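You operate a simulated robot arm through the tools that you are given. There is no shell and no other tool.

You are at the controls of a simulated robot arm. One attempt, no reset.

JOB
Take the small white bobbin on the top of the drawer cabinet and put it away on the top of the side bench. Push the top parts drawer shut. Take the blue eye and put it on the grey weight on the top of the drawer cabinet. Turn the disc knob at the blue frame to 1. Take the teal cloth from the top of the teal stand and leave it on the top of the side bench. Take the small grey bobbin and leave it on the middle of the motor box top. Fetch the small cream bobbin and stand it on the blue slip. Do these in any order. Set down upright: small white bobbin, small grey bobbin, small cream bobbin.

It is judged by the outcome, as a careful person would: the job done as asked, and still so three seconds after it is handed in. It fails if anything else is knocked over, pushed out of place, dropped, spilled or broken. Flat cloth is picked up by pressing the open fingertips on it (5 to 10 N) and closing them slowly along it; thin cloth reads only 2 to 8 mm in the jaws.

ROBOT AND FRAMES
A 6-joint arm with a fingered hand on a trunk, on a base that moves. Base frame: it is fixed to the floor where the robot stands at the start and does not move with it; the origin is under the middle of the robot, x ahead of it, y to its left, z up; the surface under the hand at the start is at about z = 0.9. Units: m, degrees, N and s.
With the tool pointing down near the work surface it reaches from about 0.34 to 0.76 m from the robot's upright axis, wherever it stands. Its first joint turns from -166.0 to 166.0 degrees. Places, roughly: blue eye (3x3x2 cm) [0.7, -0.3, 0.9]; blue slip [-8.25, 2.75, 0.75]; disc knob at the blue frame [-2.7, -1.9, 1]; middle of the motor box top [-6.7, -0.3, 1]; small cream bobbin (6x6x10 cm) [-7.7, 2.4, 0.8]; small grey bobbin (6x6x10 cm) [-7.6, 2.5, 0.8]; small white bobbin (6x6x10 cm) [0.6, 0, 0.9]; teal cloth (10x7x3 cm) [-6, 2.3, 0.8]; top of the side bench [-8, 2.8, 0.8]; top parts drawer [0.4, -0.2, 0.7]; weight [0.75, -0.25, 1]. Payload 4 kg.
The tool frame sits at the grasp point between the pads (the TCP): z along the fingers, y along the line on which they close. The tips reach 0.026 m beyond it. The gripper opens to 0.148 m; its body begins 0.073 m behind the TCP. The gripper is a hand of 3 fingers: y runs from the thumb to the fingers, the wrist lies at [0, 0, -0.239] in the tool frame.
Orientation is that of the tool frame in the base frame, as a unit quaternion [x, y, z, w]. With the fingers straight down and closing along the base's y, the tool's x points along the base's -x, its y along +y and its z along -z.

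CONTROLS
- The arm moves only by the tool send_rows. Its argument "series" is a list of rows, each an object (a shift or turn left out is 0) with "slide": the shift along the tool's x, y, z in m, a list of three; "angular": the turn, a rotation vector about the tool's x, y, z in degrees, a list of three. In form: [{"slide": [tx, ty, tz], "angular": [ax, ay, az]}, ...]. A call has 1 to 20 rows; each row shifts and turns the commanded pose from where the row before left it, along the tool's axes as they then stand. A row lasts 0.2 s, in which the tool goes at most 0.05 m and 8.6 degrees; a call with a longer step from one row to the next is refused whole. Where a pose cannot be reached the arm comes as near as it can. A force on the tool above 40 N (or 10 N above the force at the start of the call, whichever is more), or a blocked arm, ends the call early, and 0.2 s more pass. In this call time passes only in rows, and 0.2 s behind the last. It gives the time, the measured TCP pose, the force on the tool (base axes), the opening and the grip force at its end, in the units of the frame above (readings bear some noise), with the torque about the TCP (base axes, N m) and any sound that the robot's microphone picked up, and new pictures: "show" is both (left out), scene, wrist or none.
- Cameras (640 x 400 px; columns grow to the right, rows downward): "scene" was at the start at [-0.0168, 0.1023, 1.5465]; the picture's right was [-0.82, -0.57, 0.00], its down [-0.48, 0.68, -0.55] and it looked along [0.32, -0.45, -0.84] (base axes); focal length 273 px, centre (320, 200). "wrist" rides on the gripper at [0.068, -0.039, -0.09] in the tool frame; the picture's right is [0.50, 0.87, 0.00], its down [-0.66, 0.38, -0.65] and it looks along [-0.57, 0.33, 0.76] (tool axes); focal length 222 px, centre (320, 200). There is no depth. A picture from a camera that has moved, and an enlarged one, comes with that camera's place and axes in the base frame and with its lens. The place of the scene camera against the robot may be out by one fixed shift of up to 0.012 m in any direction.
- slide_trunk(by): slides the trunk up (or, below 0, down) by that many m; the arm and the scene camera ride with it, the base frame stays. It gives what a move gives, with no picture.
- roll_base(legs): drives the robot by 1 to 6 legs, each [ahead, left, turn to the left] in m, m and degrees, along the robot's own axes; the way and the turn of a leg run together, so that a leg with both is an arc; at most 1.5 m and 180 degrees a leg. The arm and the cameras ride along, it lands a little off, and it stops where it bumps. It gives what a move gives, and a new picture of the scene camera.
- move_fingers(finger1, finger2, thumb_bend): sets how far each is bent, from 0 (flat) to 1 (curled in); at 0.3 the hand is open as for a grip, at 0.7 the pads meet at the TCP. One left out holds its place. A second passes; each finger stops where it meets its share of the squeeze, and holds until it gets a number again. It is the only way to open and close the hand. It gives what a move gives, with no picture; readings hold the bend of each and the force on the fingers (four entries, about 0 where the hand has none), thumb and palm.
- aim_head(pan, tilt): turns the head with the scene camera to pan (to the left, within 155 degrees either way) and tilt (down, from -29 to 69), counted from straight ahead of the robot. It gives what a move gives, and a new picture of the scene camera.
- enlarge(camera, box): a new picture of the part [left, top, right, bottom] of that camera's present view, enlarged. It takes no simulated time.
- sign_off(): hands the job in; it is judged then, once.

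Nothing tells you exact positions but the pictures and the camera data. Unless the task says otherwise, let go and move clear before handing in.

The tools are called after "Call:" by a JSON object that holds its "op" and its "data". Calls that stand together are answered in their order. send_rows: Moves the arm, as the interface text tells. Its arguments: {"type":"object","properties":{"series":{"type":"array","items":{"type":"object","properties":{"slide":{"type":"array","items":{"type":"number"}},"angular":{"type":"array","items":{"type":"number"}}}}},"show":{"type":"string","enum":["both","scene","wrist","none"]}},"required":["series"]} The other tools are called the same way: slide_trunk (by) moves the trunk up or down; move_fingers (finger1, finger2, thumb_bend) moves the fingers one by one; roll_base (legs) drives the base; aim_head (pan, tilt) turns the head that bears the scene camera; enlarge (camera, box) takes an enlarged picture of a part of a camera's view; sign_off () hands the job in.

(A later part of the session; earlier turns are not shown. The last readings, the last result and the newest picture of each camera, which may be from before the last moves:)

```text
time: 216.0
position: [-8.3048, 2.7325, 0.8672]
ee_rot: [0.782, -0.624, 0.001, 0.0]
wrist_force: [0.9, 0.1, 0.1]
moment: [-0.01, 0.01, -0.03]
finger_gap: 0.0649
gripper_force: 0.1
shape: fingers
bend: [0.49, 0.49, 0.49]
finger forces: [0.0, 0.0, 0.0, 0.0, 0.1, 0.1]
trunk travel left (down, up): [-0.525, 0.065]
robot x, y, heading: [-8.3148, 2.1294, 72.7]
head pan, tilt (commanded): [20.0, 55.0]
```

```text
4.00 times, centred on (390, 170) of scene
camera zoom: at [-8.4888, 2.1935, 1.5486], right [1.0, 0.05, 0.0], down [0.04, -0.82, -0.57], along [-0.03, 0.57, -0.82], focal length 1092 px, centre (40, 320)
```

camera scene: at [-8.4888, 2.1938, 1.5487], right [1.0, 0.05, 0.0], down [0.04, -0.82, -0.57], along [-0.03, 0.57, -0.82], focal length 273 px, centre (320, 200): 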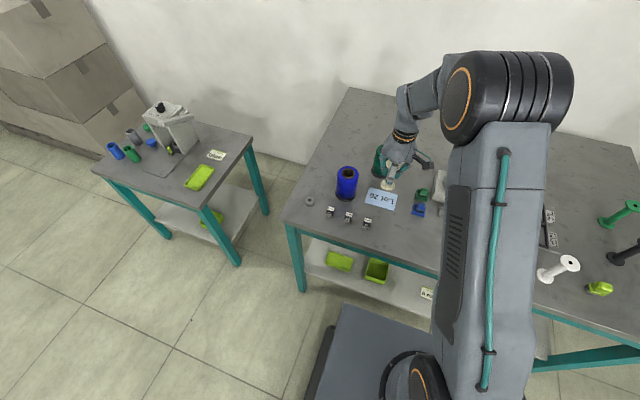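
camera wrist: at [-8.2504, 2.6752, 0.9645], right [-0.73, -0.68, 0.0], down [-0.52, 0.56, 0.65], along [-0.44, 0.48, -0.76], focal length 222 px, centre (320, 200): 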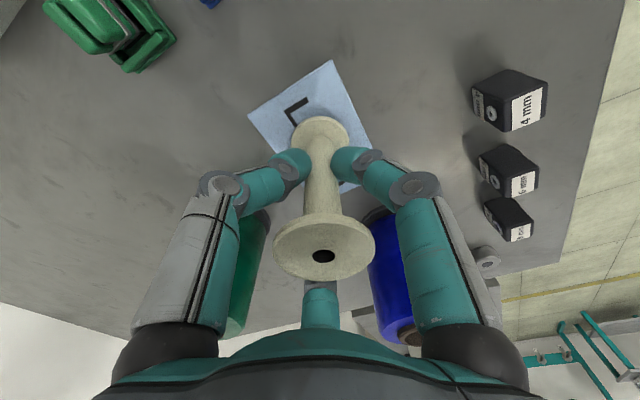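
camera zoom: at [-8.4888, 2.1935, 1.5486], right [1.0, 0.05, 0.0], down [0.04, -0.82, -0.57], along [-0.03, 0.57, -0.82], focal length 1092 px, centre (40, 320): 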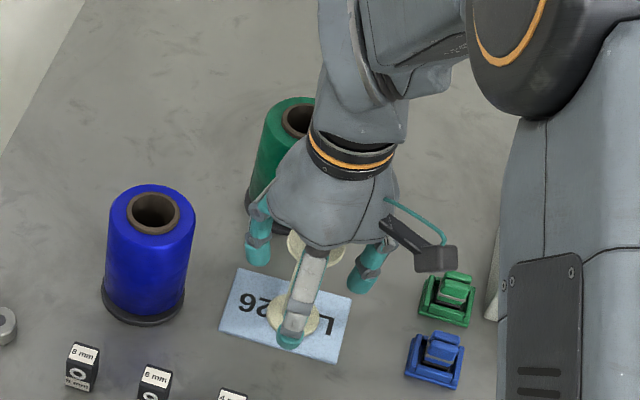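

The cream bobbin stands in the middle of the slip. I'll retreat straight up.

Call:
{"op": "send_rows", "data": {"series": [{"slide": [0, 0, -0.02]}, {"slide": [0, 0, -0.03]}, {"slide": [0, 0, -0.04]}, {"slide": [0, 0, -0.045]}, {"slide": [0, 0, -0.045]}, {"slide": [0, 0, -0.045]}], "show": "both"}}

```text
time: 217.4
position: [-8.3066, 2.7319, 1.0913]
ee_rot: [0.782, -0.623, 0.001, 0.0]
wrist_force: [-1.0, 0.3, 0.2]
moment: [0.0, -0.02, -0.01]
finger_gap: 0.065
gripper_force: 0.0
shape: fingers
bend: [0.49, 0.49, 0.49]
finger forces: [0.0, 0.0, 0.1, 0.1, 0.0, 0.0]
trunk travel left (down, up): [-0.525, 0.065]
robot x, y, heading: [-8.3134, 2.1354, 72.6]
head pan, tilt (commanded): [20.0, 55.0]
camera scene: at [-8.4888, 2.1933, 1.5486], right [1.0, 0.05, 0.0], down [0.04, -0.82, -0.57], along [-0.03, 0.57, -0.82], focal length 273 px, centre (320, 200)
camera wrist: at [-8.2516, 2.6737, 1.1824], right [-0.73, -0.68, 0.0], down [-0.52, 0.56, 0.65], along [-0.44, 0.48, -0.76], focal length 222 px, centre (320, 200)
```

scene: 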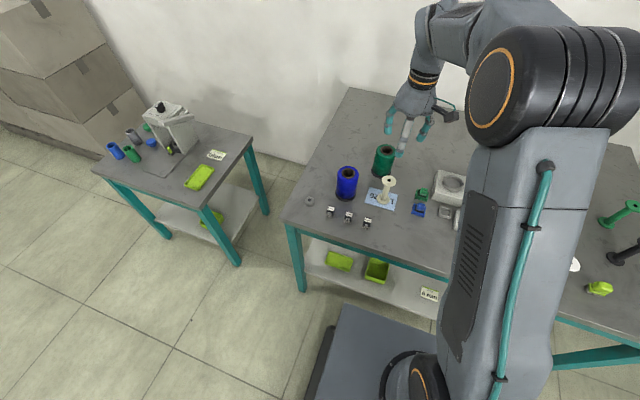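
wrist: 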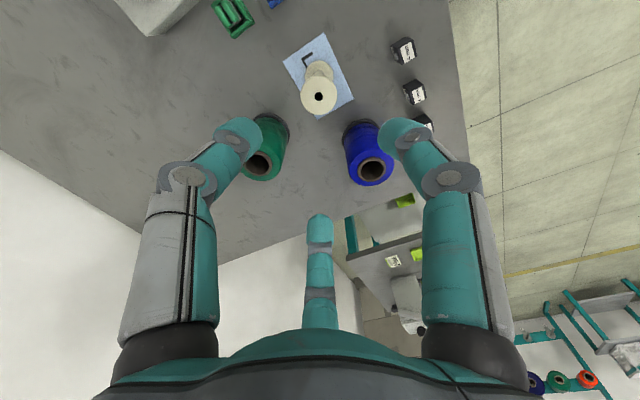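

The cream bobbin is done. Next is the grey bobbin at about [-7.575, 2.478], so I'll slide the base back to the right.

Call:
{"op": "roll_base", "data": {"legs": [[0, -0.6, 0]]}}

Call:
{"op": "aim_head", "data": {"pan": -5, "tilt": 55}}

```text
time: 220.7
position: [-7.7377, 2.5551, 1.0906]
ee_rot: [0.781, -0.625, 0.0, 0.0]
wrist_force: [-0.4, 0.1, 0.2]
moment: [0.01, -0.03, 0.01]
finger_gap: 0.0651
gripper_force: 0.1
shape: fingers
bend: [0.49, 0.49, 0.49]
finger forces: [0.1, 0.0, 0.1, 0.1, 0.0, 0.0]
trunk travel left (down, up): [-0.525, 0.065]
robot x, y, heading: [-7.752, 1.9543, 72.7]
head pan, tilt (commanded): [20.0, 55.0]
camera scene: at [-7.9214, 2.018, 1.5486], right [1.0, 0.05, 0.0], down [0.04, -0.82, -0.57], along [-0.03, 0.57, -0.82], focal length 273 px, centre (320, 200)
```

scene: 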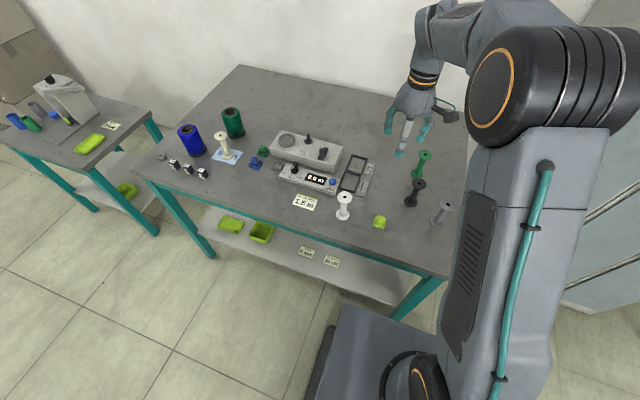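

```text
time: 221.6
position: [-7.7375, 2.555, 1.0907]
ee_rot: [0.781, -0.625, 0.001, -0.001]
wrist_force: [0.1, 0.4, -0.2]
moment: [0.03, 0.03, 0.01]
finger_gap: 0.0651
gripper_force: 0.0
shape: fingers
bend: [0.49, 0.49, 0.49]
finger forces: [0.1, 0.1, 0.0, 0.0, 0.0, 0.0]
trunk travel left (down, up): [-0.525, 0.065]
robot x, y, heading: [-7.7508, 1.9557, 72.7]
head pan, tilt (commanded): [-5.0, 55.0]
camera scene: at [-7.8908, 2.0127, 1.5486], right [0.93, -0.38, 0.0], down [-0.31, -0.76, -0.57], along [0.22, 0.53, -0.82], focal length 273 px, centre (320, 200)
```

scene: 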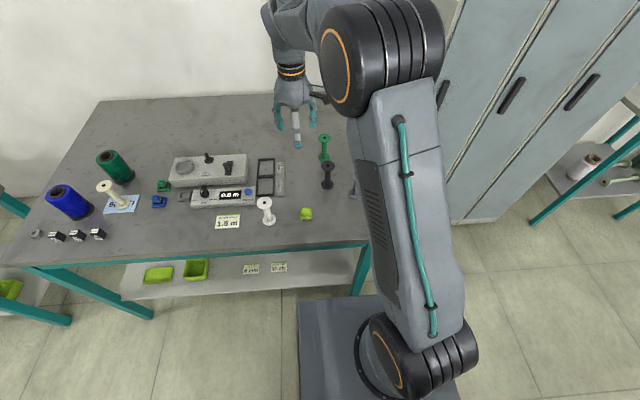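

The grey bobbin's only close neighbour is the black one. I'll move above the grey and yaw so that a gap between fingers faces the black one.

Call:
{"op": "send_rows", "data": {"series": [{"slide": [0.028, -0.0356, 0]}, {"slide": [0.028, -0.0356, 0]}, {"slide": [0.028, -0.0356, 0]}, {"slide": [0.028, -0.0356, 0]}, {"angular": [0, 0, 8.57]}, {"angular": [0, 0, 8.57]}, {"angular": [0, 0, 8.57]}, {"angular": [0, 0, 8.57]}, {"angular": [0, 0, 8.57]}, {"angular": [0, 0, 8.57]}, {"angular": [0, 0, 8.57]}], "show": "both"}}

Call:
{"op": "enlarge", "data": {"camera": "wrist", "box": [120, 30, 520, 280]}}

```text
time: 224.0
position: [-7.5741, 2.479, 1.092]
ee_rot: [-0.363, 0.932, 0.0, 0.001]
wrist_force: [-0.5, 0.0, 0.8]
moment: [0.0, 0.0, 0.01]
finger_gap: 0.065
gripper_force: 0.0
shape: fingers
bend: [0.49, 0.49, 0.49]
finger forces: [0.0, 0.0, 0.1, 0.1, 0.1, 0.0]
trunk travel left (down, up): [-0.525, 0.065]
robot x, y, heading: [-7.7488, 1.9556, 72.9]
head pan, tilt (commanded): [-5.0, 55.0]
camera scene: at [-7.8907, 2.0127, 1.5486], right [0.93, -0.38, 0.0], down [-0.31, -0.76, -0.57], along [0.22, 0.53, -0.82], focal length 273 px, centre (320, 200)
camera wrist: at [-7.5957, 2.403, 1.1818], right [-0.95, 0.3, 0.0], down [0.23, 0.72, 0.65], along [0.2, 0.62, -0.76], focal length 222 px, centre (320, 200)
```

scene: 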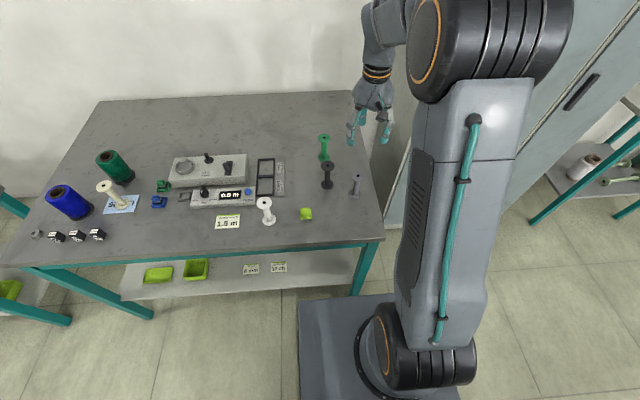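
wrist: 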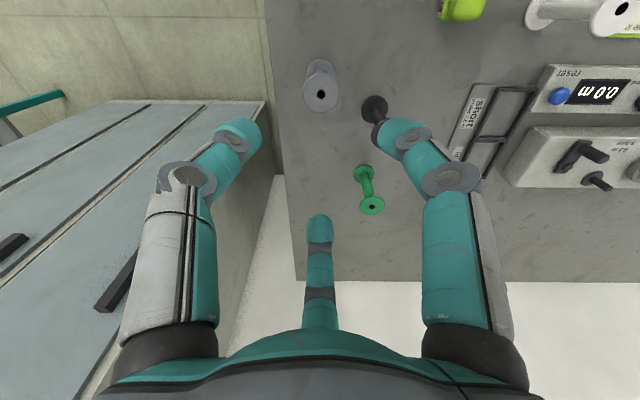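

```text
1.60 times, centred on (320, 155) of wrist
camera zoom: at [-7.5957, 2.403, 1.1818], right [-0.95, 0.3, 0.0], down [0.23, 0.72, 0.65], along [0.2, 0.62, -0.76], focal length 355 px, centre (320, 272)
```

zoom: 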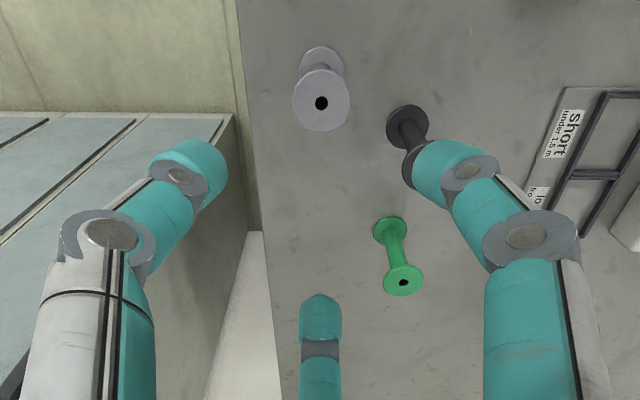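

The grey bobbin is centred within 1 mm. I'll descend to gripping height.

Call:
{"op": "send_rows", "data": {"series": [{"slide": [0, 0, 0.04]}, {"slide": [0, 0, 0.04]}, {"slide": [0, 0, 0.04]}, {"slide": [0, 0, 0.03]}], "show": "wrist"}}

Call:
{"op": "send_rows", "data": {"series": [{"slide": [0, 0, 0.03]}, {"slide": [0, 0, 0.025]}, {"slide": [0, 0, 0.02]}], "show": "wrist"}}

```text
time: 225.0
position: [-7.5739, 2.4787, 0.941]
ee_rot: [-0.364, 0.931, -0.001, 0.0]
wrist_force: [0.2, 0.6, -0.2]
moment: [-0.03, -0.03, -0.04]
finger_gap: 0.0652
gripper_force: 0.1
shape: fingers
bend: [0.49, 0.49, 0.49]
finger forces: [0.1, 0.0, 0.0, 0.0, 0.0, 0.0]
trunk travel left (down, up): [-0.525, 0.065]
robot x, y, heading: [-7.7486, 1.9583, 73.1]
head pan, tilt (commanded): [-5.0, 55.0]
camera wrist: at [-7.5959, 2.4029, 1.031], right [-0.95, 0.3, 0.0], down [0.22, 0.72, 0.65], along [0.2, 0.62, -0.76], focal length 222 px, centre (320, 200)
```

wrist: 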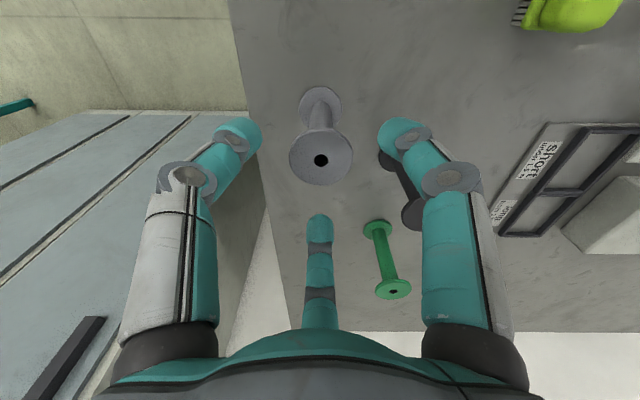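

```text
time: 225.8
position: [-7.5748, 2.4777, 0.8664]
ee_rot: [-0.365, 0.931, -0.001, 0.001]
wrist_force: [-1.3, 0.5, -0.2]
moment: [0.03, 0.03, 0.02]
finger_gap: 0.0651
gripper_force: 0.0
shape: fingers
bend: [0.49, 0.49, 0.49]
finger forces: [0.0, 0.1, 0.1, 0.0, 0.1, 0.0]
trunk travel left (down, up): [-0.525, 0.065]
robot x, y, heading: [-7.7483, 1.9626, 72.8]
head pan, tilt (commanded): [-5.0, 55.0]
camera wrist: at [-7.5956, 2.4026, 0.9564], right [-0.96, 0.3, 0.0], down [0.22, 0.72, 0.65], along [0.19, 0.62, -0.76], focal length 222 px, centre (320, 200)
```

wrist: 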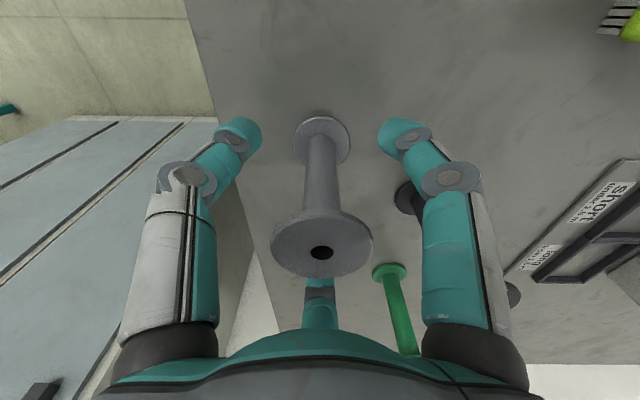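

The grey spindle is centred between the fingers. I'll close on it.

Call:
{"op": "move_fingers", "data": {"finger1": 0.61, "finger2": 0.61, "thumb_bend": 0.61}}

Call:
{"op": "move_fingers", "data": {"finger1": 0.7, "finger2": 0.7, "thumb_bend": 0.7}}

Call:
{"op": "send_rows", "data": {"series": [{"slide": [0, 0, -0.005]}, {"slide": [0, 0, -0.03]}, {"slide": [0, 0, -0.045]}, {"slide": [0, 0, -0.045]}, {"slide": [0, 0, -0.045]}, {"slide": [0, 0, -0.045]}, {"slide": [0, 0, -0.045]}, {"slide": [0, 0, -0.045]}], "show": "both"}}

```text
time: 226.8
position: [-7.5735, 2.4779, 0.8665]
ee_rot: [-0.365, 0.931, -0.001, 0.001]
wrist_force: [0.0, -1.2, -0.1]
moment: [-0.05, 0.02, -0.01]
finger_gap: 0.0268
gripper_force: 0.1
shape: fingers
bend: [0.61, 0.61, 0.61]
finger forces: [0.1, 0.1, 0.1, 0.1, 0.0, 0.1]
trunk travel left (down, up): [-0.525, 0.065]
robot x, y, heading: [-7.7457, 1.9574, 72.6]
head pan, tilt (commanded): [-5.0, 55.0]
```

```text
time: 227.8
position: [-7.5748, 2.4782, 0.8678]
ee_rot: [-0.364, 0.931, -0.001, 0.0]
wrist_force: [0.4, 0.6, -1.1]
moment: [0.04, 0.01, 0.0]
finger_gap: 0.0121
gripper_force: 6.3
shape: fingers
bend: [0.65, 0.65, 0.67]
finger forces: [4.3, 4.2, 0.1, 0.0, 4.8, 0.1]
trunk travel left (down, up): [-0.525, 0.065]
robot x, y, heading: [-7.7491, 1.9589, 72.8]
head pan, tilt (commanded): [-5.0, 55.0]
```

```text
time: 229.6
position: [-7.5754, 2.4776, 1.1713]
ee_rot: [-0.365, 0.931, 0.0, 0.0]
wrist_force: [0.2, 0.5, -1.8]
moment: [0.04, 0.0, 0.01]
finger_gap: 0.0121
gripper_force: 6.8
shape: fingers
bend: [0.65, 0.65, 0.67]
finger forces: [4.1, 4.4, 0.1, 0.1, 4.6, 0.1]
trunk travel left (down, up): [-0.525, 0.065]
robot x, y, heading: [-7.7464, 1.9553, 72.7]
head pan, tilt (commanded): [-5.0, 55.0]
camera scene: at [-7.8907, 2.0126, 1.5486], right [0.93, -0.38, 0.0], down [-0.31, -0.76, -0.57], along [0.22, 0.53, -0.82], focal length 273 px, centre (320, 200)
camera wrist: at [-7.596, 2.4027, 1.2614], right [-0.96, 0.3, 0.0], down [0.22, 0.72, 0.65], along [0.19, 0.62, -0.76], focal length 222 px, centre (320, 200)
```

scene: 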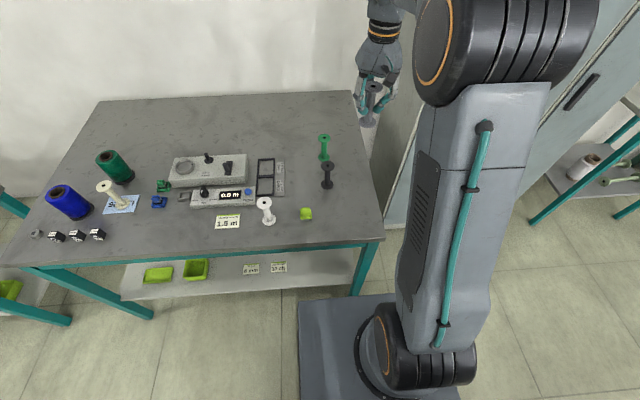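
wrist: 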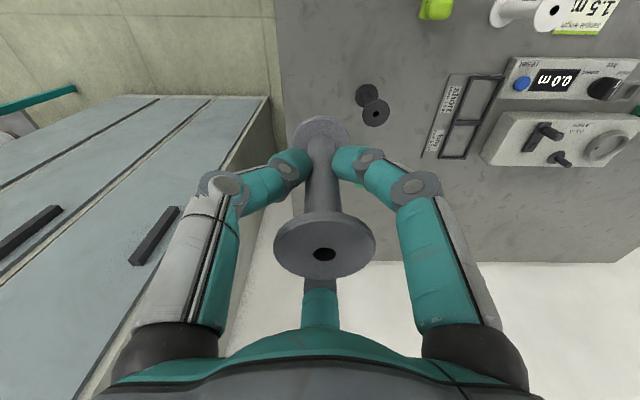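

The grey bobbin is held upright. I'll tuck the arm and back away from the bench, then look for the motor box.

Call:
{"op": "send_rows", "data": {"series": [{"slide": [0.0328, -0.018, -0.02]}, {"slide": [0.0328, -0.018, -0.02]}, {"slide": [0.0328, -0.018, -0.02]}, {"slide": [0.0328, -0.018, -0.02]}], "show": "none"}}

Call:
{"op": "roll_base", "data": {"legs": [[-0.7, 0, 0]]}}

Call:
{"op": "aim_head", "data": {"pan": -150, "tilt": 25}}

Call:
{"op": "aim_head", "data": {"pan": 155, "tilt": 25}}

```text
time: 230.6
position: [-7.6221, 2.3356, 1.2521]
ee_rot: [-0.364, 0.932, -0.001, 0.0]
wrist_force: [-0.2, -0.2, -0.8]
moment: [0.01, 0.01, 0.03]
finger_gap: 0.012
gripper_force: 7.1
shape: fingers
bend: [0.65, 0.65, 0.67]
finger forces: [4.2, 4.2, 0.1, 0.1, 4.6, 0.0]
trunk travel left (down, up): [-0.525, 0.065]
robot x, y, heading: [-7.7475, 1.956, 72.8]
head pan, tilt (commanded): [-5.0, 55.0]
```

```text
time: 234.4
position: [-7.8298, 1.6709, 1.2513]
ee_rot: [-0.367, 0.93, 0.0, 0.001]
wrist_force: [0.4, -0.4, -0.2]
moment: [-0.03, 0.03, 0.01]
finger_gap: 0.0119
gripper_force: 6.4
shape: fingers
bend: [0.65, 0.65, 0.67]
finger forces: [4.2, 4.4, 0.1, 0.0, 4.6, 0.1]
trunk travel left (down, up): [-0.525, 0.065]
robot x, y, heading: [-7.9559, 1.2898, 72.9]
head pan, tilt (commanded): [-5.0, 55.0]
camera scene: at [-8.0969, 1.3439, 1.5486], right [0.93, -0.37, 0.0], down [-0.31, -0.76, -0.57], along [0.21, 0.53, -0.82], focal length 273 px, centre (320, 200)
```

scene: 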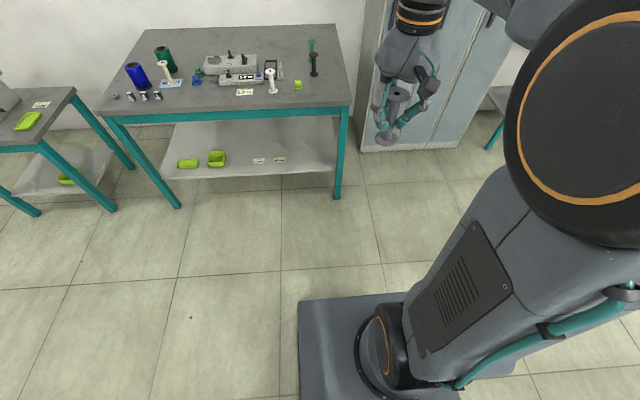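

```text
time: 236.7
position: [-7.8301, 1.6699, 1.2516]
ee_rot: [-0.368, 0.93, -0.001, 0.0]
wrist_force: [-0.4, 0.5, 0.0]
moment: [0.03, 0.01, 0.01]
finger_gap: 0.0118
gripper_force: 6.1
shape: fingers
bend: [0.65, 0.65, 0.67]
finger forces: [4.0, 4.3, 0.1, 0.0, 4.6, 0.1]
trunk travel left (down, up): [-0.525, 0.065]
robot x, y, heading: [-7.9564, 1.2903, 72.9]
head pan, tilt (commanded): [-150.0, 25.0]
camera scene: at [-8.103, 1.1874, 1.5926], right [-0.97, -0.23, 0.0], down [-0.1, 0.41, -0.91], along [0.2, -0.88, -0.42], focal length 273 px, centre (320, 200)
```

scene: 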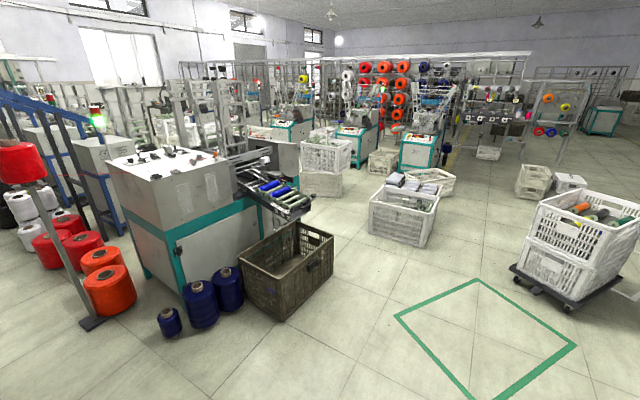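

```text
time: 240.9
position: [-7.8295, 1.6691, 1.2512]
ee_rot: [-0.367, 0.93, -0.001, 0.0]
wrist_force: [0.5, -0.4, -0.6]
moment: [0.01, -0.04, -0.01]
finger_gap: 0.0119
gripper_force: 6.7
shape: fingers
bend: [0.65, 0.65, 0.67]
finger forces: [4.0, 4.4, 0.0, 0.1, 4.6, 0.1]
trunk travel left (down, up): [-0.525, 0.065]
robot x, y, heading: [-7.9573, 1.2895, 72.8]
head pan, tilt (commanded): [154.7, 25.0]
camera scene: at [-8.1858, 1.209, 1.5926], right [-0.74, 0.67, 0.0], down [0.28, 0.31, -0.91], along [-0.61, -0.67, -0.42], focal length 273 px, centre (320, 200)
```

scene: 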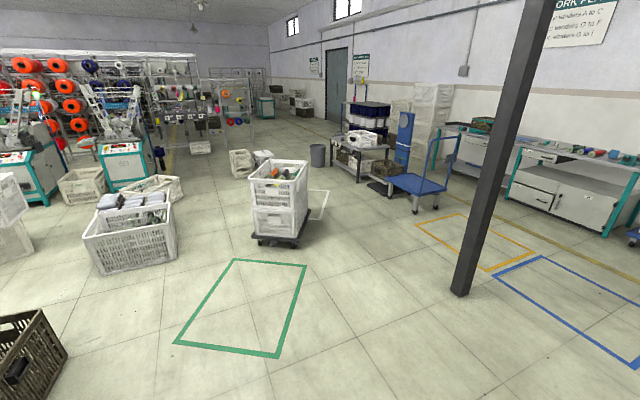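

The motor box is the grey box on the teal-framed machine. I'll zoom in on it.

Call:
{"op": "aim_head", "data": {"pan": -140, "tilt": 25}}

Call:
{"op": "enlarge", "data": {"camera": "scene", "box": [120, 100, 440, 340]}}

```text
time: 244.9
position: [-7.8298, 1.6695, 1.2508]
ee_rot: [-0.368, 0.93, 0.0, 0.0]
wrist_force: [0.3, -0.5, 0.1]
moment: [0.0, 0.0, -0.01]
finger_gap: 0.0114
gripper_force: 6.3
shape: fingers
bend: [0.65, 0.65, 0.67]
finger forces: [4.1, 4.2, 0.0, 0.1, 4.6, 0.1]
trunk travel left (down, up): [-0.525, 0.065]
robot x, y, heading: [-7.9582, 1.2865, 73.0]
head pan, tilt (commanded): [-140.0, 25.0]
camera scene: at [-8.0878, 1.1924, 1.5926], right [-0.92, -0.39, 0.0], down [-0.17, 0.39, -0.91], along [0.35, -0.83, -0.42], focal length 273 px, centre (320, 200)
```

scene: 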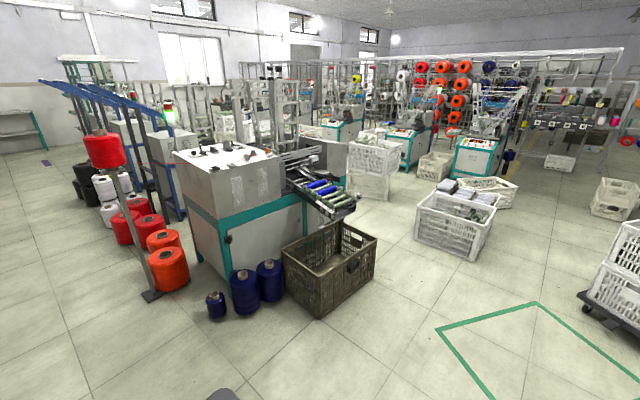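

```text
1.67 times, centred on (280, 220) of scene
camera zoom: at [-8.0878, 1.1924, 1.5926], right [-0.92, -0.39, 0.0], down [-0.17, 0.39, -0.91], along [0.35, -0.83, -0.42], focal length 455 px, centre (387, 167)
```

zoom: 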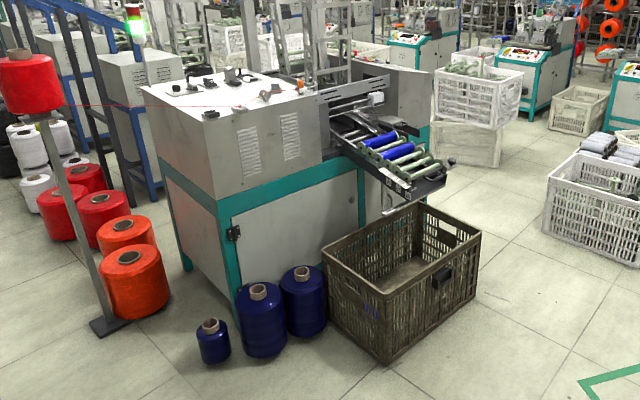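

The motor box top is about [-6.67, -0.34, 1.05], with orange and blue cones and a pole in front of it. I'll approach along the aisle and turn toward it, sweeping the arm away from the pole.

Call:
{"op": "roll_base", "data": {"legs": [[0, -1.35, 0]]}}

Call:
{"op": "roll_base", "data": {"legs": [[0, 0, 90], [0, 0, 90]]}}

Call:
{"op": "aim_head", "data": {"pan": 25, "tilt": 40}}

Call:
{"op": "aim_head", "data": {"pan": -35, "tilt": 40}}

```text
time: 251.6
position: [-6.5482, 1.2771, 1.2514]
ee_rot: [-0.365, 0.931, -0.001, 0.0]
wrist_force: [0.0, -0.1, -0.4]
moment: [0.0, 0.02, 0.0]
finger_gap: 0.012
gripper_force: 6.4
shape: fingers
bend: [0.65, 0.65, 0.67]
finger forces: [4.1, 4.4, 0.1, 0.1, 4.6, 0.0]
trunk travel left (down, up): [-0.525, 0.065]
robot x, y, heading: [-6.6722, 0.8958, 72.8]
head pan, tilt (commanded): [-140.0, 25.0]
camera scene: at [-6.8078, 0.8001, 1.5926], right [-0.92, -0.39, 0.0], down [-0.16, 0.39, -0.91], along [0.35, -0.84, -0.42], focal length 273 px, centre (320, 200)
```

scene: 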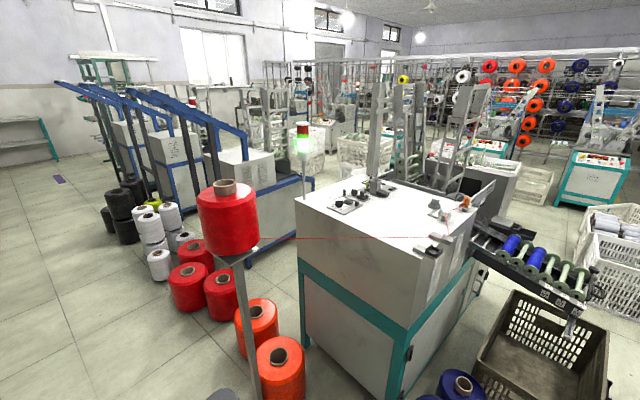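

```text
time: 259.7
position: [-6.8011, 0.5155, 1.2511]
ee_rot: [0.931, 0.365, -0.001, -0.001]
wrist_force: [0.5, 0.4, -0.9]
moment: [-0.04, -0.01, -0.01]
finger_gap: 0.0111
gripper_force: 6.4
shape: fingers
bend: [0.65, 0.65, 0.67]
finger forces: [3.8, 4.2, 0.0, 0.0, 4.3, 0.0]
trunk travel left (down, up): [-0.525, 0.065]
robot x, y, heading: [-6.6728, 0.8947, -107.1]
head pan, tilt (commanded): [-140.0, 25.0]
camera scene: at [-6.5359, 0.9895, 1.5926], right [0.92, 0.39, 0.0], down [0.16, -0.39, -0.91], along [-0.35, 0.83, -0.42], focal length 273 px, centre (320, 200)
```

scene: 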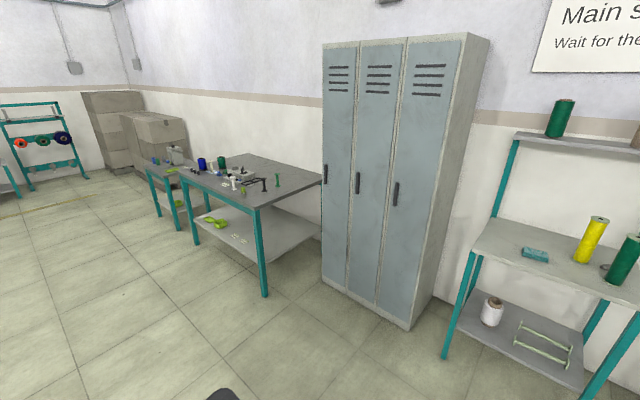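

```text
time: 262.2
position: [-6.8012, 0.5153, 1.2506]
ee_rot: [0.93, 0.366, 0.0, -0.001]
wrist_force: [0.2, 0.3, -0.7]
moment: [0.0, 0.01, 0.0]
finger_gap: 0.0112
gripper_force: 6.8
shape: fingers
bend: [0.65, 0.65, 0.67]
finger forces: [3.9, 4.2, 0.0, 0.0, 4.4, 0.0]
trunk travel left (down, up): [-0.525, 0.065]
robot x, y, heading: [-6.6724, 0.8948, -107.2]
head pan, tilt (commanded): [25.0, 40.0]
camera scene: at [-6.4884, 0.8204, 1.5693], right [-0.99, -0.14, 0.0], down [-0.09, 0.64, -0.77], along [0.1, -0.76, -0.64], focal length 273 px, centre (320, 200)
```

scene: 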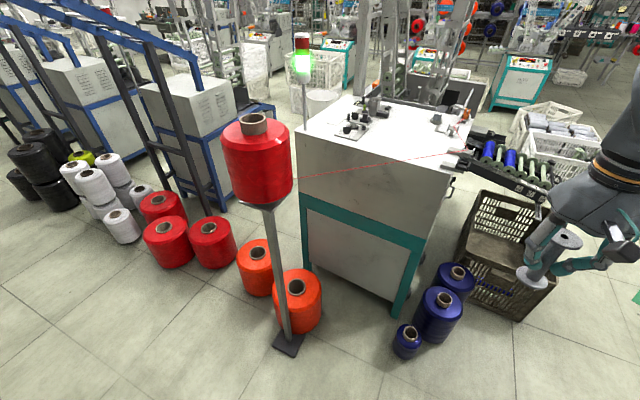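

```text
time: 263.5
position: [-6.8012, 0.514, 1.2514]
ee_rot: [0.931, 0.366, 0.0, -0.001]
wrist_force: [-0.8, -0.9, -0.7]
moment: [-0.02, -0.01, 0.03]
finger_gap: 0.0114
gripper_force: 5.7
shape: fingers
bend: [0.65, 0.65, 0.67]
finger forces: [3.8, 4.1, 0.0, 0.0, 4.4, 0.0]
trunk travel left (down, up): [-0.525, 0.065]
robot x, y, heading: [-6.6782, 0.8972, -107.3]
head pan, tilt (commanded): [-35.0, 40.0]
camera scene: at [-6.5671, 0.8524, 1.5693], right [-0.61, 0.79, 0.0], down [0.51, 0.4, -0.77], along [-0.6, -0.47, -0.64], focal length 273 px, centre (320, 200)
```

scene: 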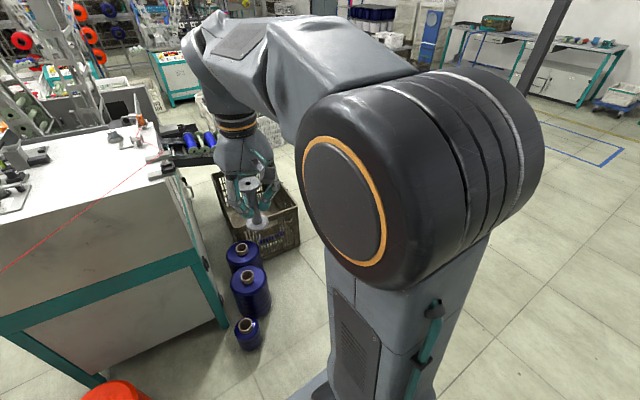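

The red yarn from the pole cone runs at z about 1.065 along the front of the box, so I must stay above it. I'll take a closer look at the box top.

Call:
{"op": "aim_head", "data": {"pan": 15, "tilt": 35}}

Call:
{"op": "enlarge", "data": {"camera": "scene", "box": [180, 80, 480, 280]}}

```text
time: 264.7
position: [-6.802, 0.5159, 1.2514]
ee_rot: [0.931, 0.366, 0.0, 0.0]
wrist_force: [0.1, 0.2, 0.2]
moment: [0.02, 0.01, 0.01]
finger_gap: 0.0112
gripper_force: 6.6
shape: fingers
bend: [0.65, 0.65, 0.67]
finger forces: [3.9, 4.2, 0.1, 0.0, 4.4, 0.0]
trunk travel left (down, up): [-0.525, 0.065]
robot x, y, heading: [-6.677, 0.8959, -107.4]
head pan, tilt (commanded): [15.0, 35.0]
camera scene: at [-6.5034, 0.8166, 1.5769], right [-1.0, 0.04, 0.0], down [0.02, 0.57, -0.82], along [-0.03, -0.82, -0.57], focal length 273 px, centre (320, 200)
```

scene: 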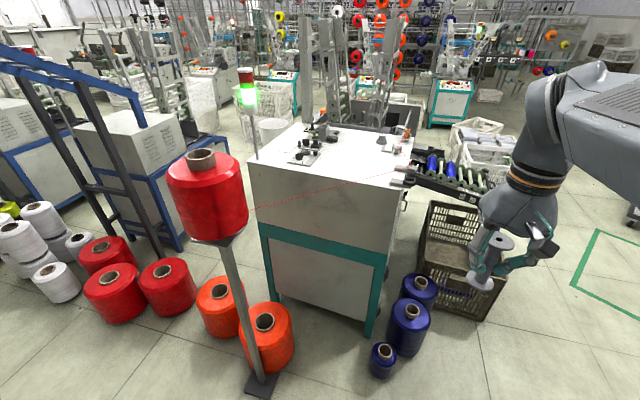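

```text
2.00 times, centred on (330, 180) of scene
camera zoom: at [-6.5034, 0.8166, 1.5769], right [-1.0, 0.04, 0.0], down [0.02, 0.57, -0.82], along [-0.03, -0.82, -0.57], focal length 546 px, centre (300, 240)
```

zoom: 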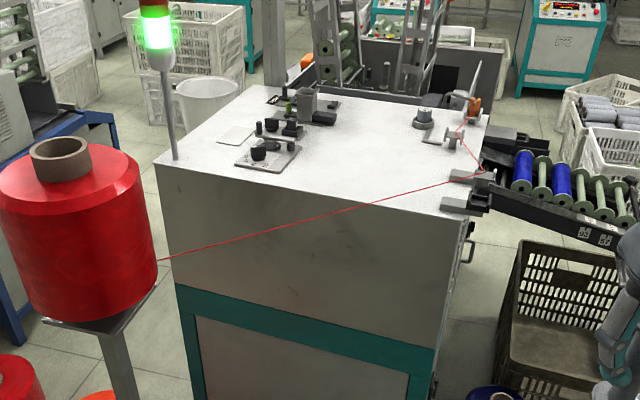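

Call:
{"op": "enlarge", "data": {"camera": "scene", "box": [250, 115, 430, 200]}}

```text
3.56 times, centred on (340, 158) of scene
camera zoom: at [-6.5034, 0.8166, 1.5769], right [-1.0, 0.04, 0.0], down [0.02, 0.57, -0.82], along [-0.03, -0.82, -0.57], focal length 971 px, centre (249, 351)
```

zoom: 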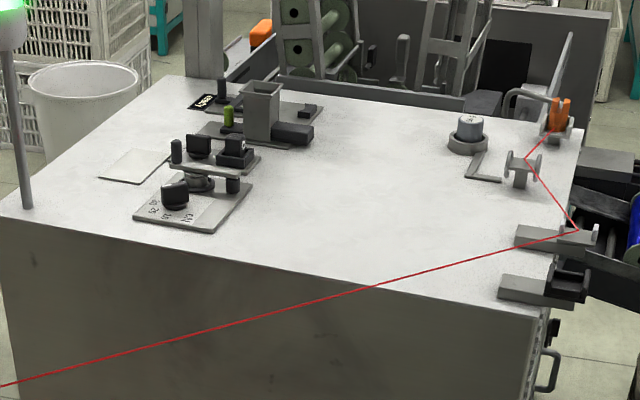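

The middle of the box top (about [-6.636, -0.348]) is free, but it's near my reach limit because the cones keep me back. I'll raise the trunk and test how far the arm reaches at this height in free air.

Call:
{"op": "slide_trunk", "data": {"by": 0.06}}

Call:
{"op": "send_rows", "data": {"series": [{"slide": [0, 0, 0.045]}, {"slide": [0, 0, 0.045]}, {"slide": [0, 0, 0.045]}, {"slide": [0, 0, 0.045]}, {"slide": [-0.0408, 0.0233, 0]}, {"slide": [-0.0408, 0.0233, 0]}, {"slide": [-0.0408, 0.0233, 0]}, {"slide": [-0.0408, 0.0233, 0]}, {"slide": [-0.0408, 0.0233, 0]}, {"slide": [-0.0408, 0.0233, 0]}, {"slide": [-0.0408, 0.0233, 0]}], "show": "none"}}

```text
time: 265.7
position: [-6.8018, 0.5158, 1.3109]
ee_rot: [0.931, 0.366, 0.0, -0.001]
wrist_force: [-0.3, 0.5, 0.3]
moment: [-0.02, 0.0, 0.04]
finger_gap: 0.0111
gripper_force: 6.3
shape: fingers
bend: [0.65, 0.65, 0.67]
finger forces: [3.7, 4.2, 0.1, 0.0, 4.3, 0.0]
trunk travel left (down, up): [-0.585, 0.005]
robot x, y, heading: [-6.674, 0.8981, -107.0]
head pan, tilt (commanded): [15.0, 35.0]
```

```text
time: 268.1
position: [-6.9003, 0.2003, 1.1291]
ee_rot: [0.931, 0.366, 0.001, -0.002]
wrist_force: [-0.2, 0.3, -0.4]
moment: [0.01, 0.04, 0.0]
finger_gap: 0.0106
gripper_force: 6.1
shape: fingers
bend: [0.65, 0.65, 0.68]
finger forces: [3.7, 4.0, 0.0, 0.0, 4.0, 0.0]
trunk travel left (down, up): [-0.585, 0.005]
robot x, y, heading: [-6.6758, 0.8947, -107.1]
head pan, tilt (commanded): [15.0, 35.0]
```

Reach 0.73 m is fine at this height. I'll probe a bit further to find the limit.

Call:
{"op": "send_rows", "data": {"series": [{"slide": [-0.0174, 0.0099, 0]}, {"slide": [-0.0174, 0.0099, 0]}, {"slide": [-0.0174, 0.0099, 0]}], "show": "both"}}

```text
time: 268.9
position: [-6.8984, 0.1961, 1.1294]
ee_rot: [0.931, 0.365, -0.001, -0.001]
wrist_force: [-0.4, -0.3, -0.5]
moment: [-0.01, 0.0, -0.01]
finger_gap: 0.0105
gripper_force: 5.9
shape: fingers
bend: [0.65, 0.65, 0.68]
finger forces: [3.8, 4.1, 0.0, 0.1, 4.0, 0.1]
out of reach, approached as far as the arm can: row 1, 2, 3
trunk travel left (down, up): [-0.585, 0.005]
robot x, y, heading: [-6.677, 0.8951, -107.0]
head pan, tilt (commanded): [15.0, 35.0]
camera scene: at [-6.5032, 0.8169, 1.6369], right [-1.0, 0.04, 0.0], down [0.02, 0.57, -0.82], along [-0.03, -0.82, -0.57], focal length 273 px, centre (320, 200)
camera wrist: at [-6.8737, 0.2696, 1.2191], right [0.96, -0.29, 0.0], down [-0.22, -0.72, 0.65], along [-0.19, -0.63, -0.76], focal length 222 px, centre (320, 200)
```

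scene: 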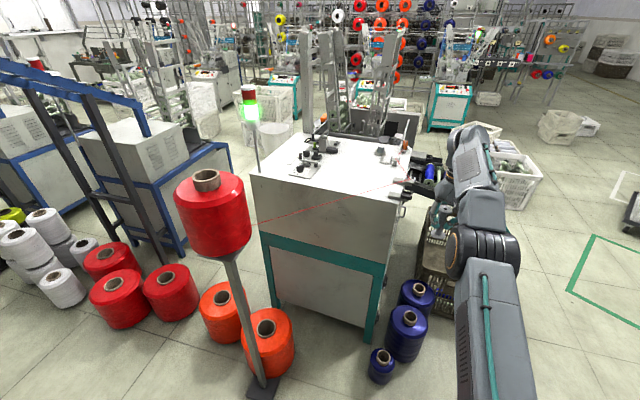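
wrist: 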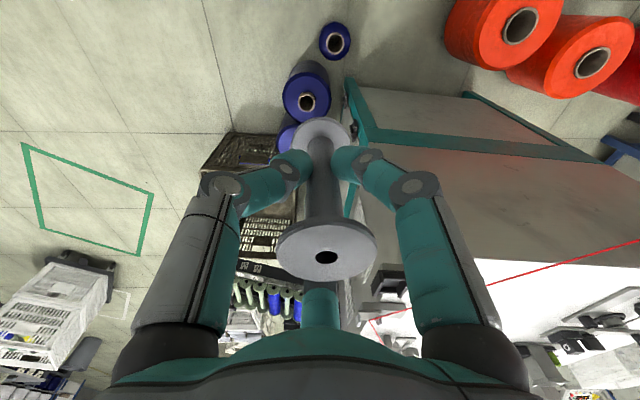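

The vertical reach limit here is about 0.733 m, and I found a base spot (corner turned toward the box) about 0.71 m from the middle. I'll retract first, then turn the base 45° left.

Call:
{"op": "send_rows", "data": {"series": [{"slide": [0.04, -0.0228, 0]}, {"slide": [0.04, -0.0228, 0]}, {"slide": [0.04, -0.0228, 0]}, {"slide": [0.04, -0.0228, 0]}, {"slide": [0.04, -0.0228, -0.01]}, {"slide": [0.04, -0.0228, -0.01]}, {"slide": [0.036, -0.02, -0.02]}, {"slide": [0.036, -0.02, -0.02]}, {"slide": [0, 0, -0.045]}, {"slide": [0, 0, -0.045]}], "show": "none"}}

Call:
{"op": "roll_base", "data": {"legs": [[0, 0, 45]]}}

```text
time: 271.1
position: [-6.7906, 0.5386, 1.2787]
ee_rot: [0.931, 0.365, -0.001, -0.001]
wrist_force: [1.0, -0.5, -0.2]
moment: [-0.01, 0.01, 0.02]
finger_gap: 0.0099
gripper_force: 6.2
shape: fingers
bend: [0.65, 0.65, 0.68]
finger forces: [3.4, 4.0, 0.1, 0.0, 3.8, 0.0]
trunk travel left (down, up): [-0.585, 0.005]
robot x, y, heading: [-6.6756, 0.8936, -107.0]
head pan, tilt (commanded): [15.0, 35.0]
```

```text
time: 273.5
position: [-6.5037, 0.5611, 1.2779]
ee_rot: [0.718, 0.696, 0.0, 0.0]
wrist_force: [-0.1, -0.2, -0.3]
moment: [0.0, -0.03, 0.02]
finger_gap: 0.0099
gripper_force: 6.0
shape: fingers
bend: [0.66, 0.65, 0.68]
finger forces: [3.5, 4.0, 0.0, 0.0, 3.8, 0.1]
trunk travel left (down, up): [-0.585, 0.005]
robot x, y, heading: [-6.6738, 0.8944, -61.7]
head pan, tilt (commanded): [15.0, 35.0]
camera scene: at [-6.4976, 0.9592, 1.6369], right [-0.73, -0.68, 0.0], down [-0.39, 0.42, -0.82], along [0.56, -0.6, -0.57], focal length 273 px, centre (320, 200)
```

scene: 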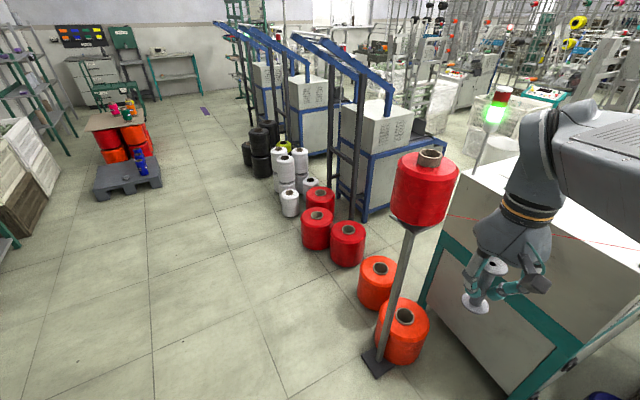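

The turn is done. I'll firm the grip slightly and swing the hand to point at the box, keeping clear of the pole.

Call:
{"op": "move_fingers", "data": {"finger1": 0.72, "finger2": 0.72, "thumb_bend": 0.72}}

Call:
{"op": "send_rows", "data": {"series": [{"slide": [-0.011, -0.0418, 0]}, {"slide": [-0.011, -0.0418, 0]}, {"slide": [-0.011, -0.0418, 0]}, {"slide": [-0.011, -0.0418, 0]}, {"slide": [-0.011, -0.0418, 0]}, {"slide": [-0.011, -0.0418, 0]}, {"slide": [-0.011, -0.0418, 0]}], "show": "wrist"}}

Call:
{"op": "aim_head", "data": {"pan": -20, "tilt": 50}}

```text
time: 274.5
position: [-6.5025, 0.5621, 1.279]
ee_rot: [0.719, 0.695, -0.001, 0.0]
wrist_force: [0.8, 0.6, -0.4]
moment: [0.02, 0.01, -0.02]
finger_gap: 0.0088
gripper_force: 9.6
shape: fingers
bend: [0.66, 0.65, 0.69]
finger forces: [6.0, 6.5, 0.0, 0.0, 6.6, 0.0]
trunk travel left (down, up): [-0.585, 0.005]
robot x, y, heading: [-6.6739, 0.8964, -62.0]
head pan, tilt (commanded): [15.0, 35.0]
```

```text
time: 276.1
position: [-6.7976, 0.4928, 1.2789]
ee_rot: [0.719, 0.695, -0.001, 0.0]
wrist_force: [0.0, -0.9, 0.0]
moment: [0.0, 0.02, -0.02]
finger_gap: 0.0084
gripper_force: 9.2
shape: fingers
bend: [0.66, 0.65, 0.69]
finger forces: [5.6, 6.5, 0.0, 0.1, 6.4, 0.0]
trunk travel left (down, up): [-0.585, 0.005]
robot x, y, heading: [-6.676, 0.8924, -61.7]
head pan, tilt (commanded): [15.0, 35.0]
camera wrist: at [-6.833, 0.5615, 1.369], right [0.88, 0.47, 0.0], down [0.36, -0.67, 0.65], along [0.31, -0.58, -0.76], focal length 222 px, centre (320, 200)
```

wrist: 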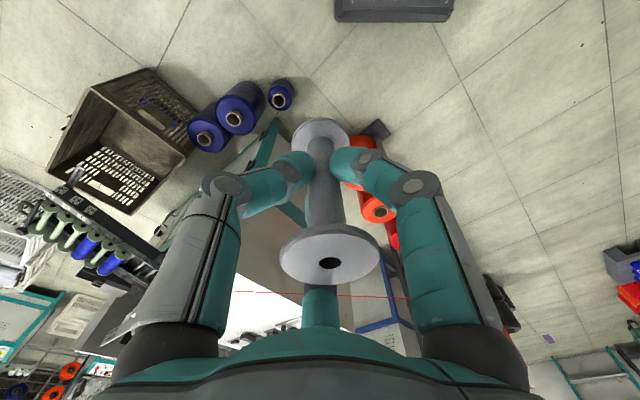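

```text
time: 277.1
position: [-6.7971, 0.4943, 1.2784]
ee_rot: [0.719, 0.695, -0.001, -0.001]
wrist_force: [-0.7, 0.9, -0.3]
moment: [-0.01, 0.03, -0.01]
finger_gap: 0.0085
gripper_force: 9.2
shape: fingers
bend: [0.66, 0.65, 0.69]
finger forces: [5.7, 6.5, 0.0, 0.1, 6.5, 0.0]
trunk travel left (down, up): [-0.585, 0.005]
robot x, y, heading: [-6.6721, 0.8939, -61.9]
head pan, tilt (commanded): [-20.0, 50.0]
camera scene: at [-6.547, 0.9472, 1.6152], right [-0.99, -0.14, 0.0], down [-0.11, 0.76, -0.64], along [0.09, -0.64, -0.77], focal length 273 px, centre (320, 200)
```

scene: 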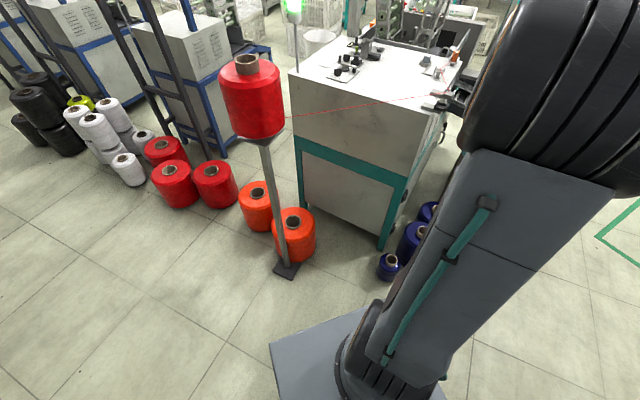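

The gap between the pole plate/orange cone and the small blue cone matches my estimates. I'll drive in diagonally in two steps, corner first.

Call:
{"op": "roll_base", "data": {"legs": [[0.3, -0.11, -0.4]]}}

```text
time: 279.3
position: [-6.7574, 0.1769, 1.278]
ee_rot: [0.722, 0.692, 0.0, 0.0]
wrist_force: [0.0, 0.5, -0.6]
moment: [-0.01, 0.0, 0.03]
finger_gap: 0.0086
gripper_force: 9.3
shape: fingers
bend: [0.66, 0.65, 0.69]
finger forces: [5.7, 6.5, 0.0, 0.0, 6.5, 0.0]
trunk travel left (down, up): [-0.585, 0.005]
robot x, y, heading: [-6.6318, 0.5785, -62.4]
head pan, tilt (commanded): [-20.0, 50.0]
camera scene: at [-6.5036, 0.6289, 1.6152], right [-0.99, -0.13, 0.0], down [-0.1, 0.76, -0.64], along [0.09, -0.64, -0.77], focal length 273 px, centre (320, 200)
```

scene: 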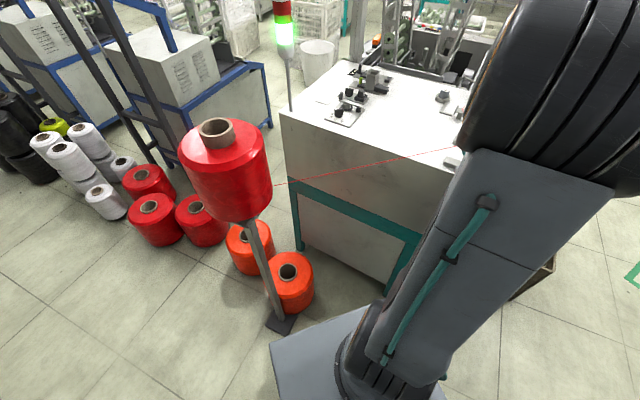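

Turning to heading -39° would leave better margins to both the pole plate and the small blue cone. I'll rotate first, then slide in.

Call:
{"op": "roll_base", "data": {"legs": [[0, 0, 23]]}}

Call:
{"op": "aim_head", "data": {"pan": -40, "tilt": 55}}

```text
time: 280.9
position: [-6.5887, 0.1617, 1.2787]
ee_rot: [0.567, 0.823, 0.0, 0.0]
wrist_force: [0.3, -1.0, -0.3]
moment: [0.01, 0.03, 0.03]
finger_gap: 0.0082
gripper_force: 9.5
shape: fingers
bend: [0.66, 0.65, 0.69]
finger forces: [5.5, 6.6, 0.1, 0.0, 6.3, 0.0]
trunk travel left (down, up): [-0.585, 0.005]
robot x, y, heading: [-6.6312, 0.5788, -39.2]
head pan, tilt (commanded): [-20.0, 50.0]
camera scene: at [-6.5341, 0.6748, 1.6151], right [-0.86, -0.51, 0.0], down [-0.39, 0.66, -0.64], along [0.33, -0.55, -0.77], focal length 273 px, centre (320, 200)
```

scene: 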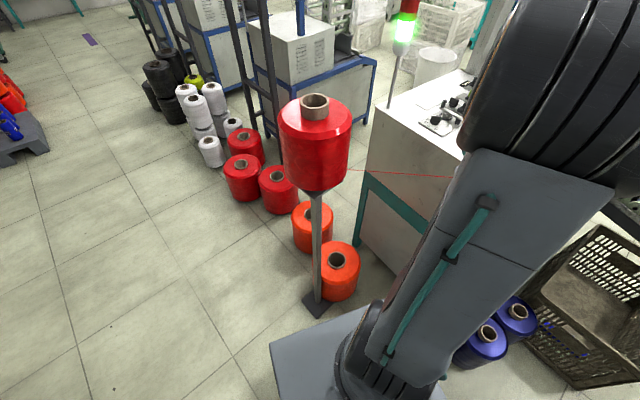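

```text
time: 281.7
position: [-6.5884, 0.1603, 1.2786]
ee_rot: [0.567, 0.824, -0.001, -0.001]
wrist_force: [-0.1, -0.7, -0.8]
moment: [-0.01, -0.03, 0.0]
finger_gap: 0.0081
gripper_force: 9.0
shape: fingers
bend: [0.66, 0.65, 0.69]
finger forces: [5.5, 6.5, 0.0, 0.0, 6.4, 0.1]
trunk travel left (down, up): [-0.585, 0.005]
robot x, y, heading: [-6.6301, 0.5811, -39.2]
head pan, tilt (commanded): [-40.0, 55.0]
camera scene: at [-6.56, 0.6701, 1.6087], right [-0.98, -0.19, 0.0], down [-0.15, 0.8, -0.57], along [0.11, -0.56, -0.82], focal length 273 px, centre (320, 200)
```

scene: 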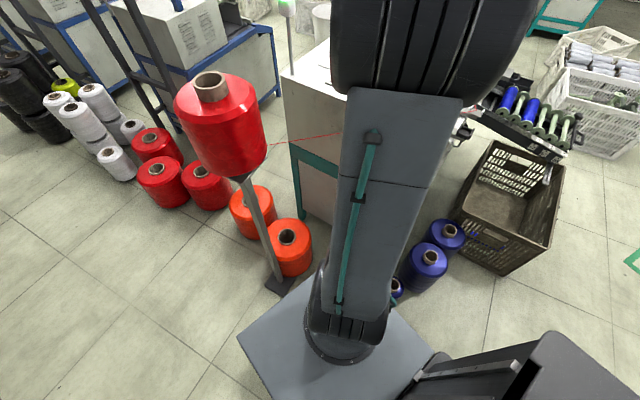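

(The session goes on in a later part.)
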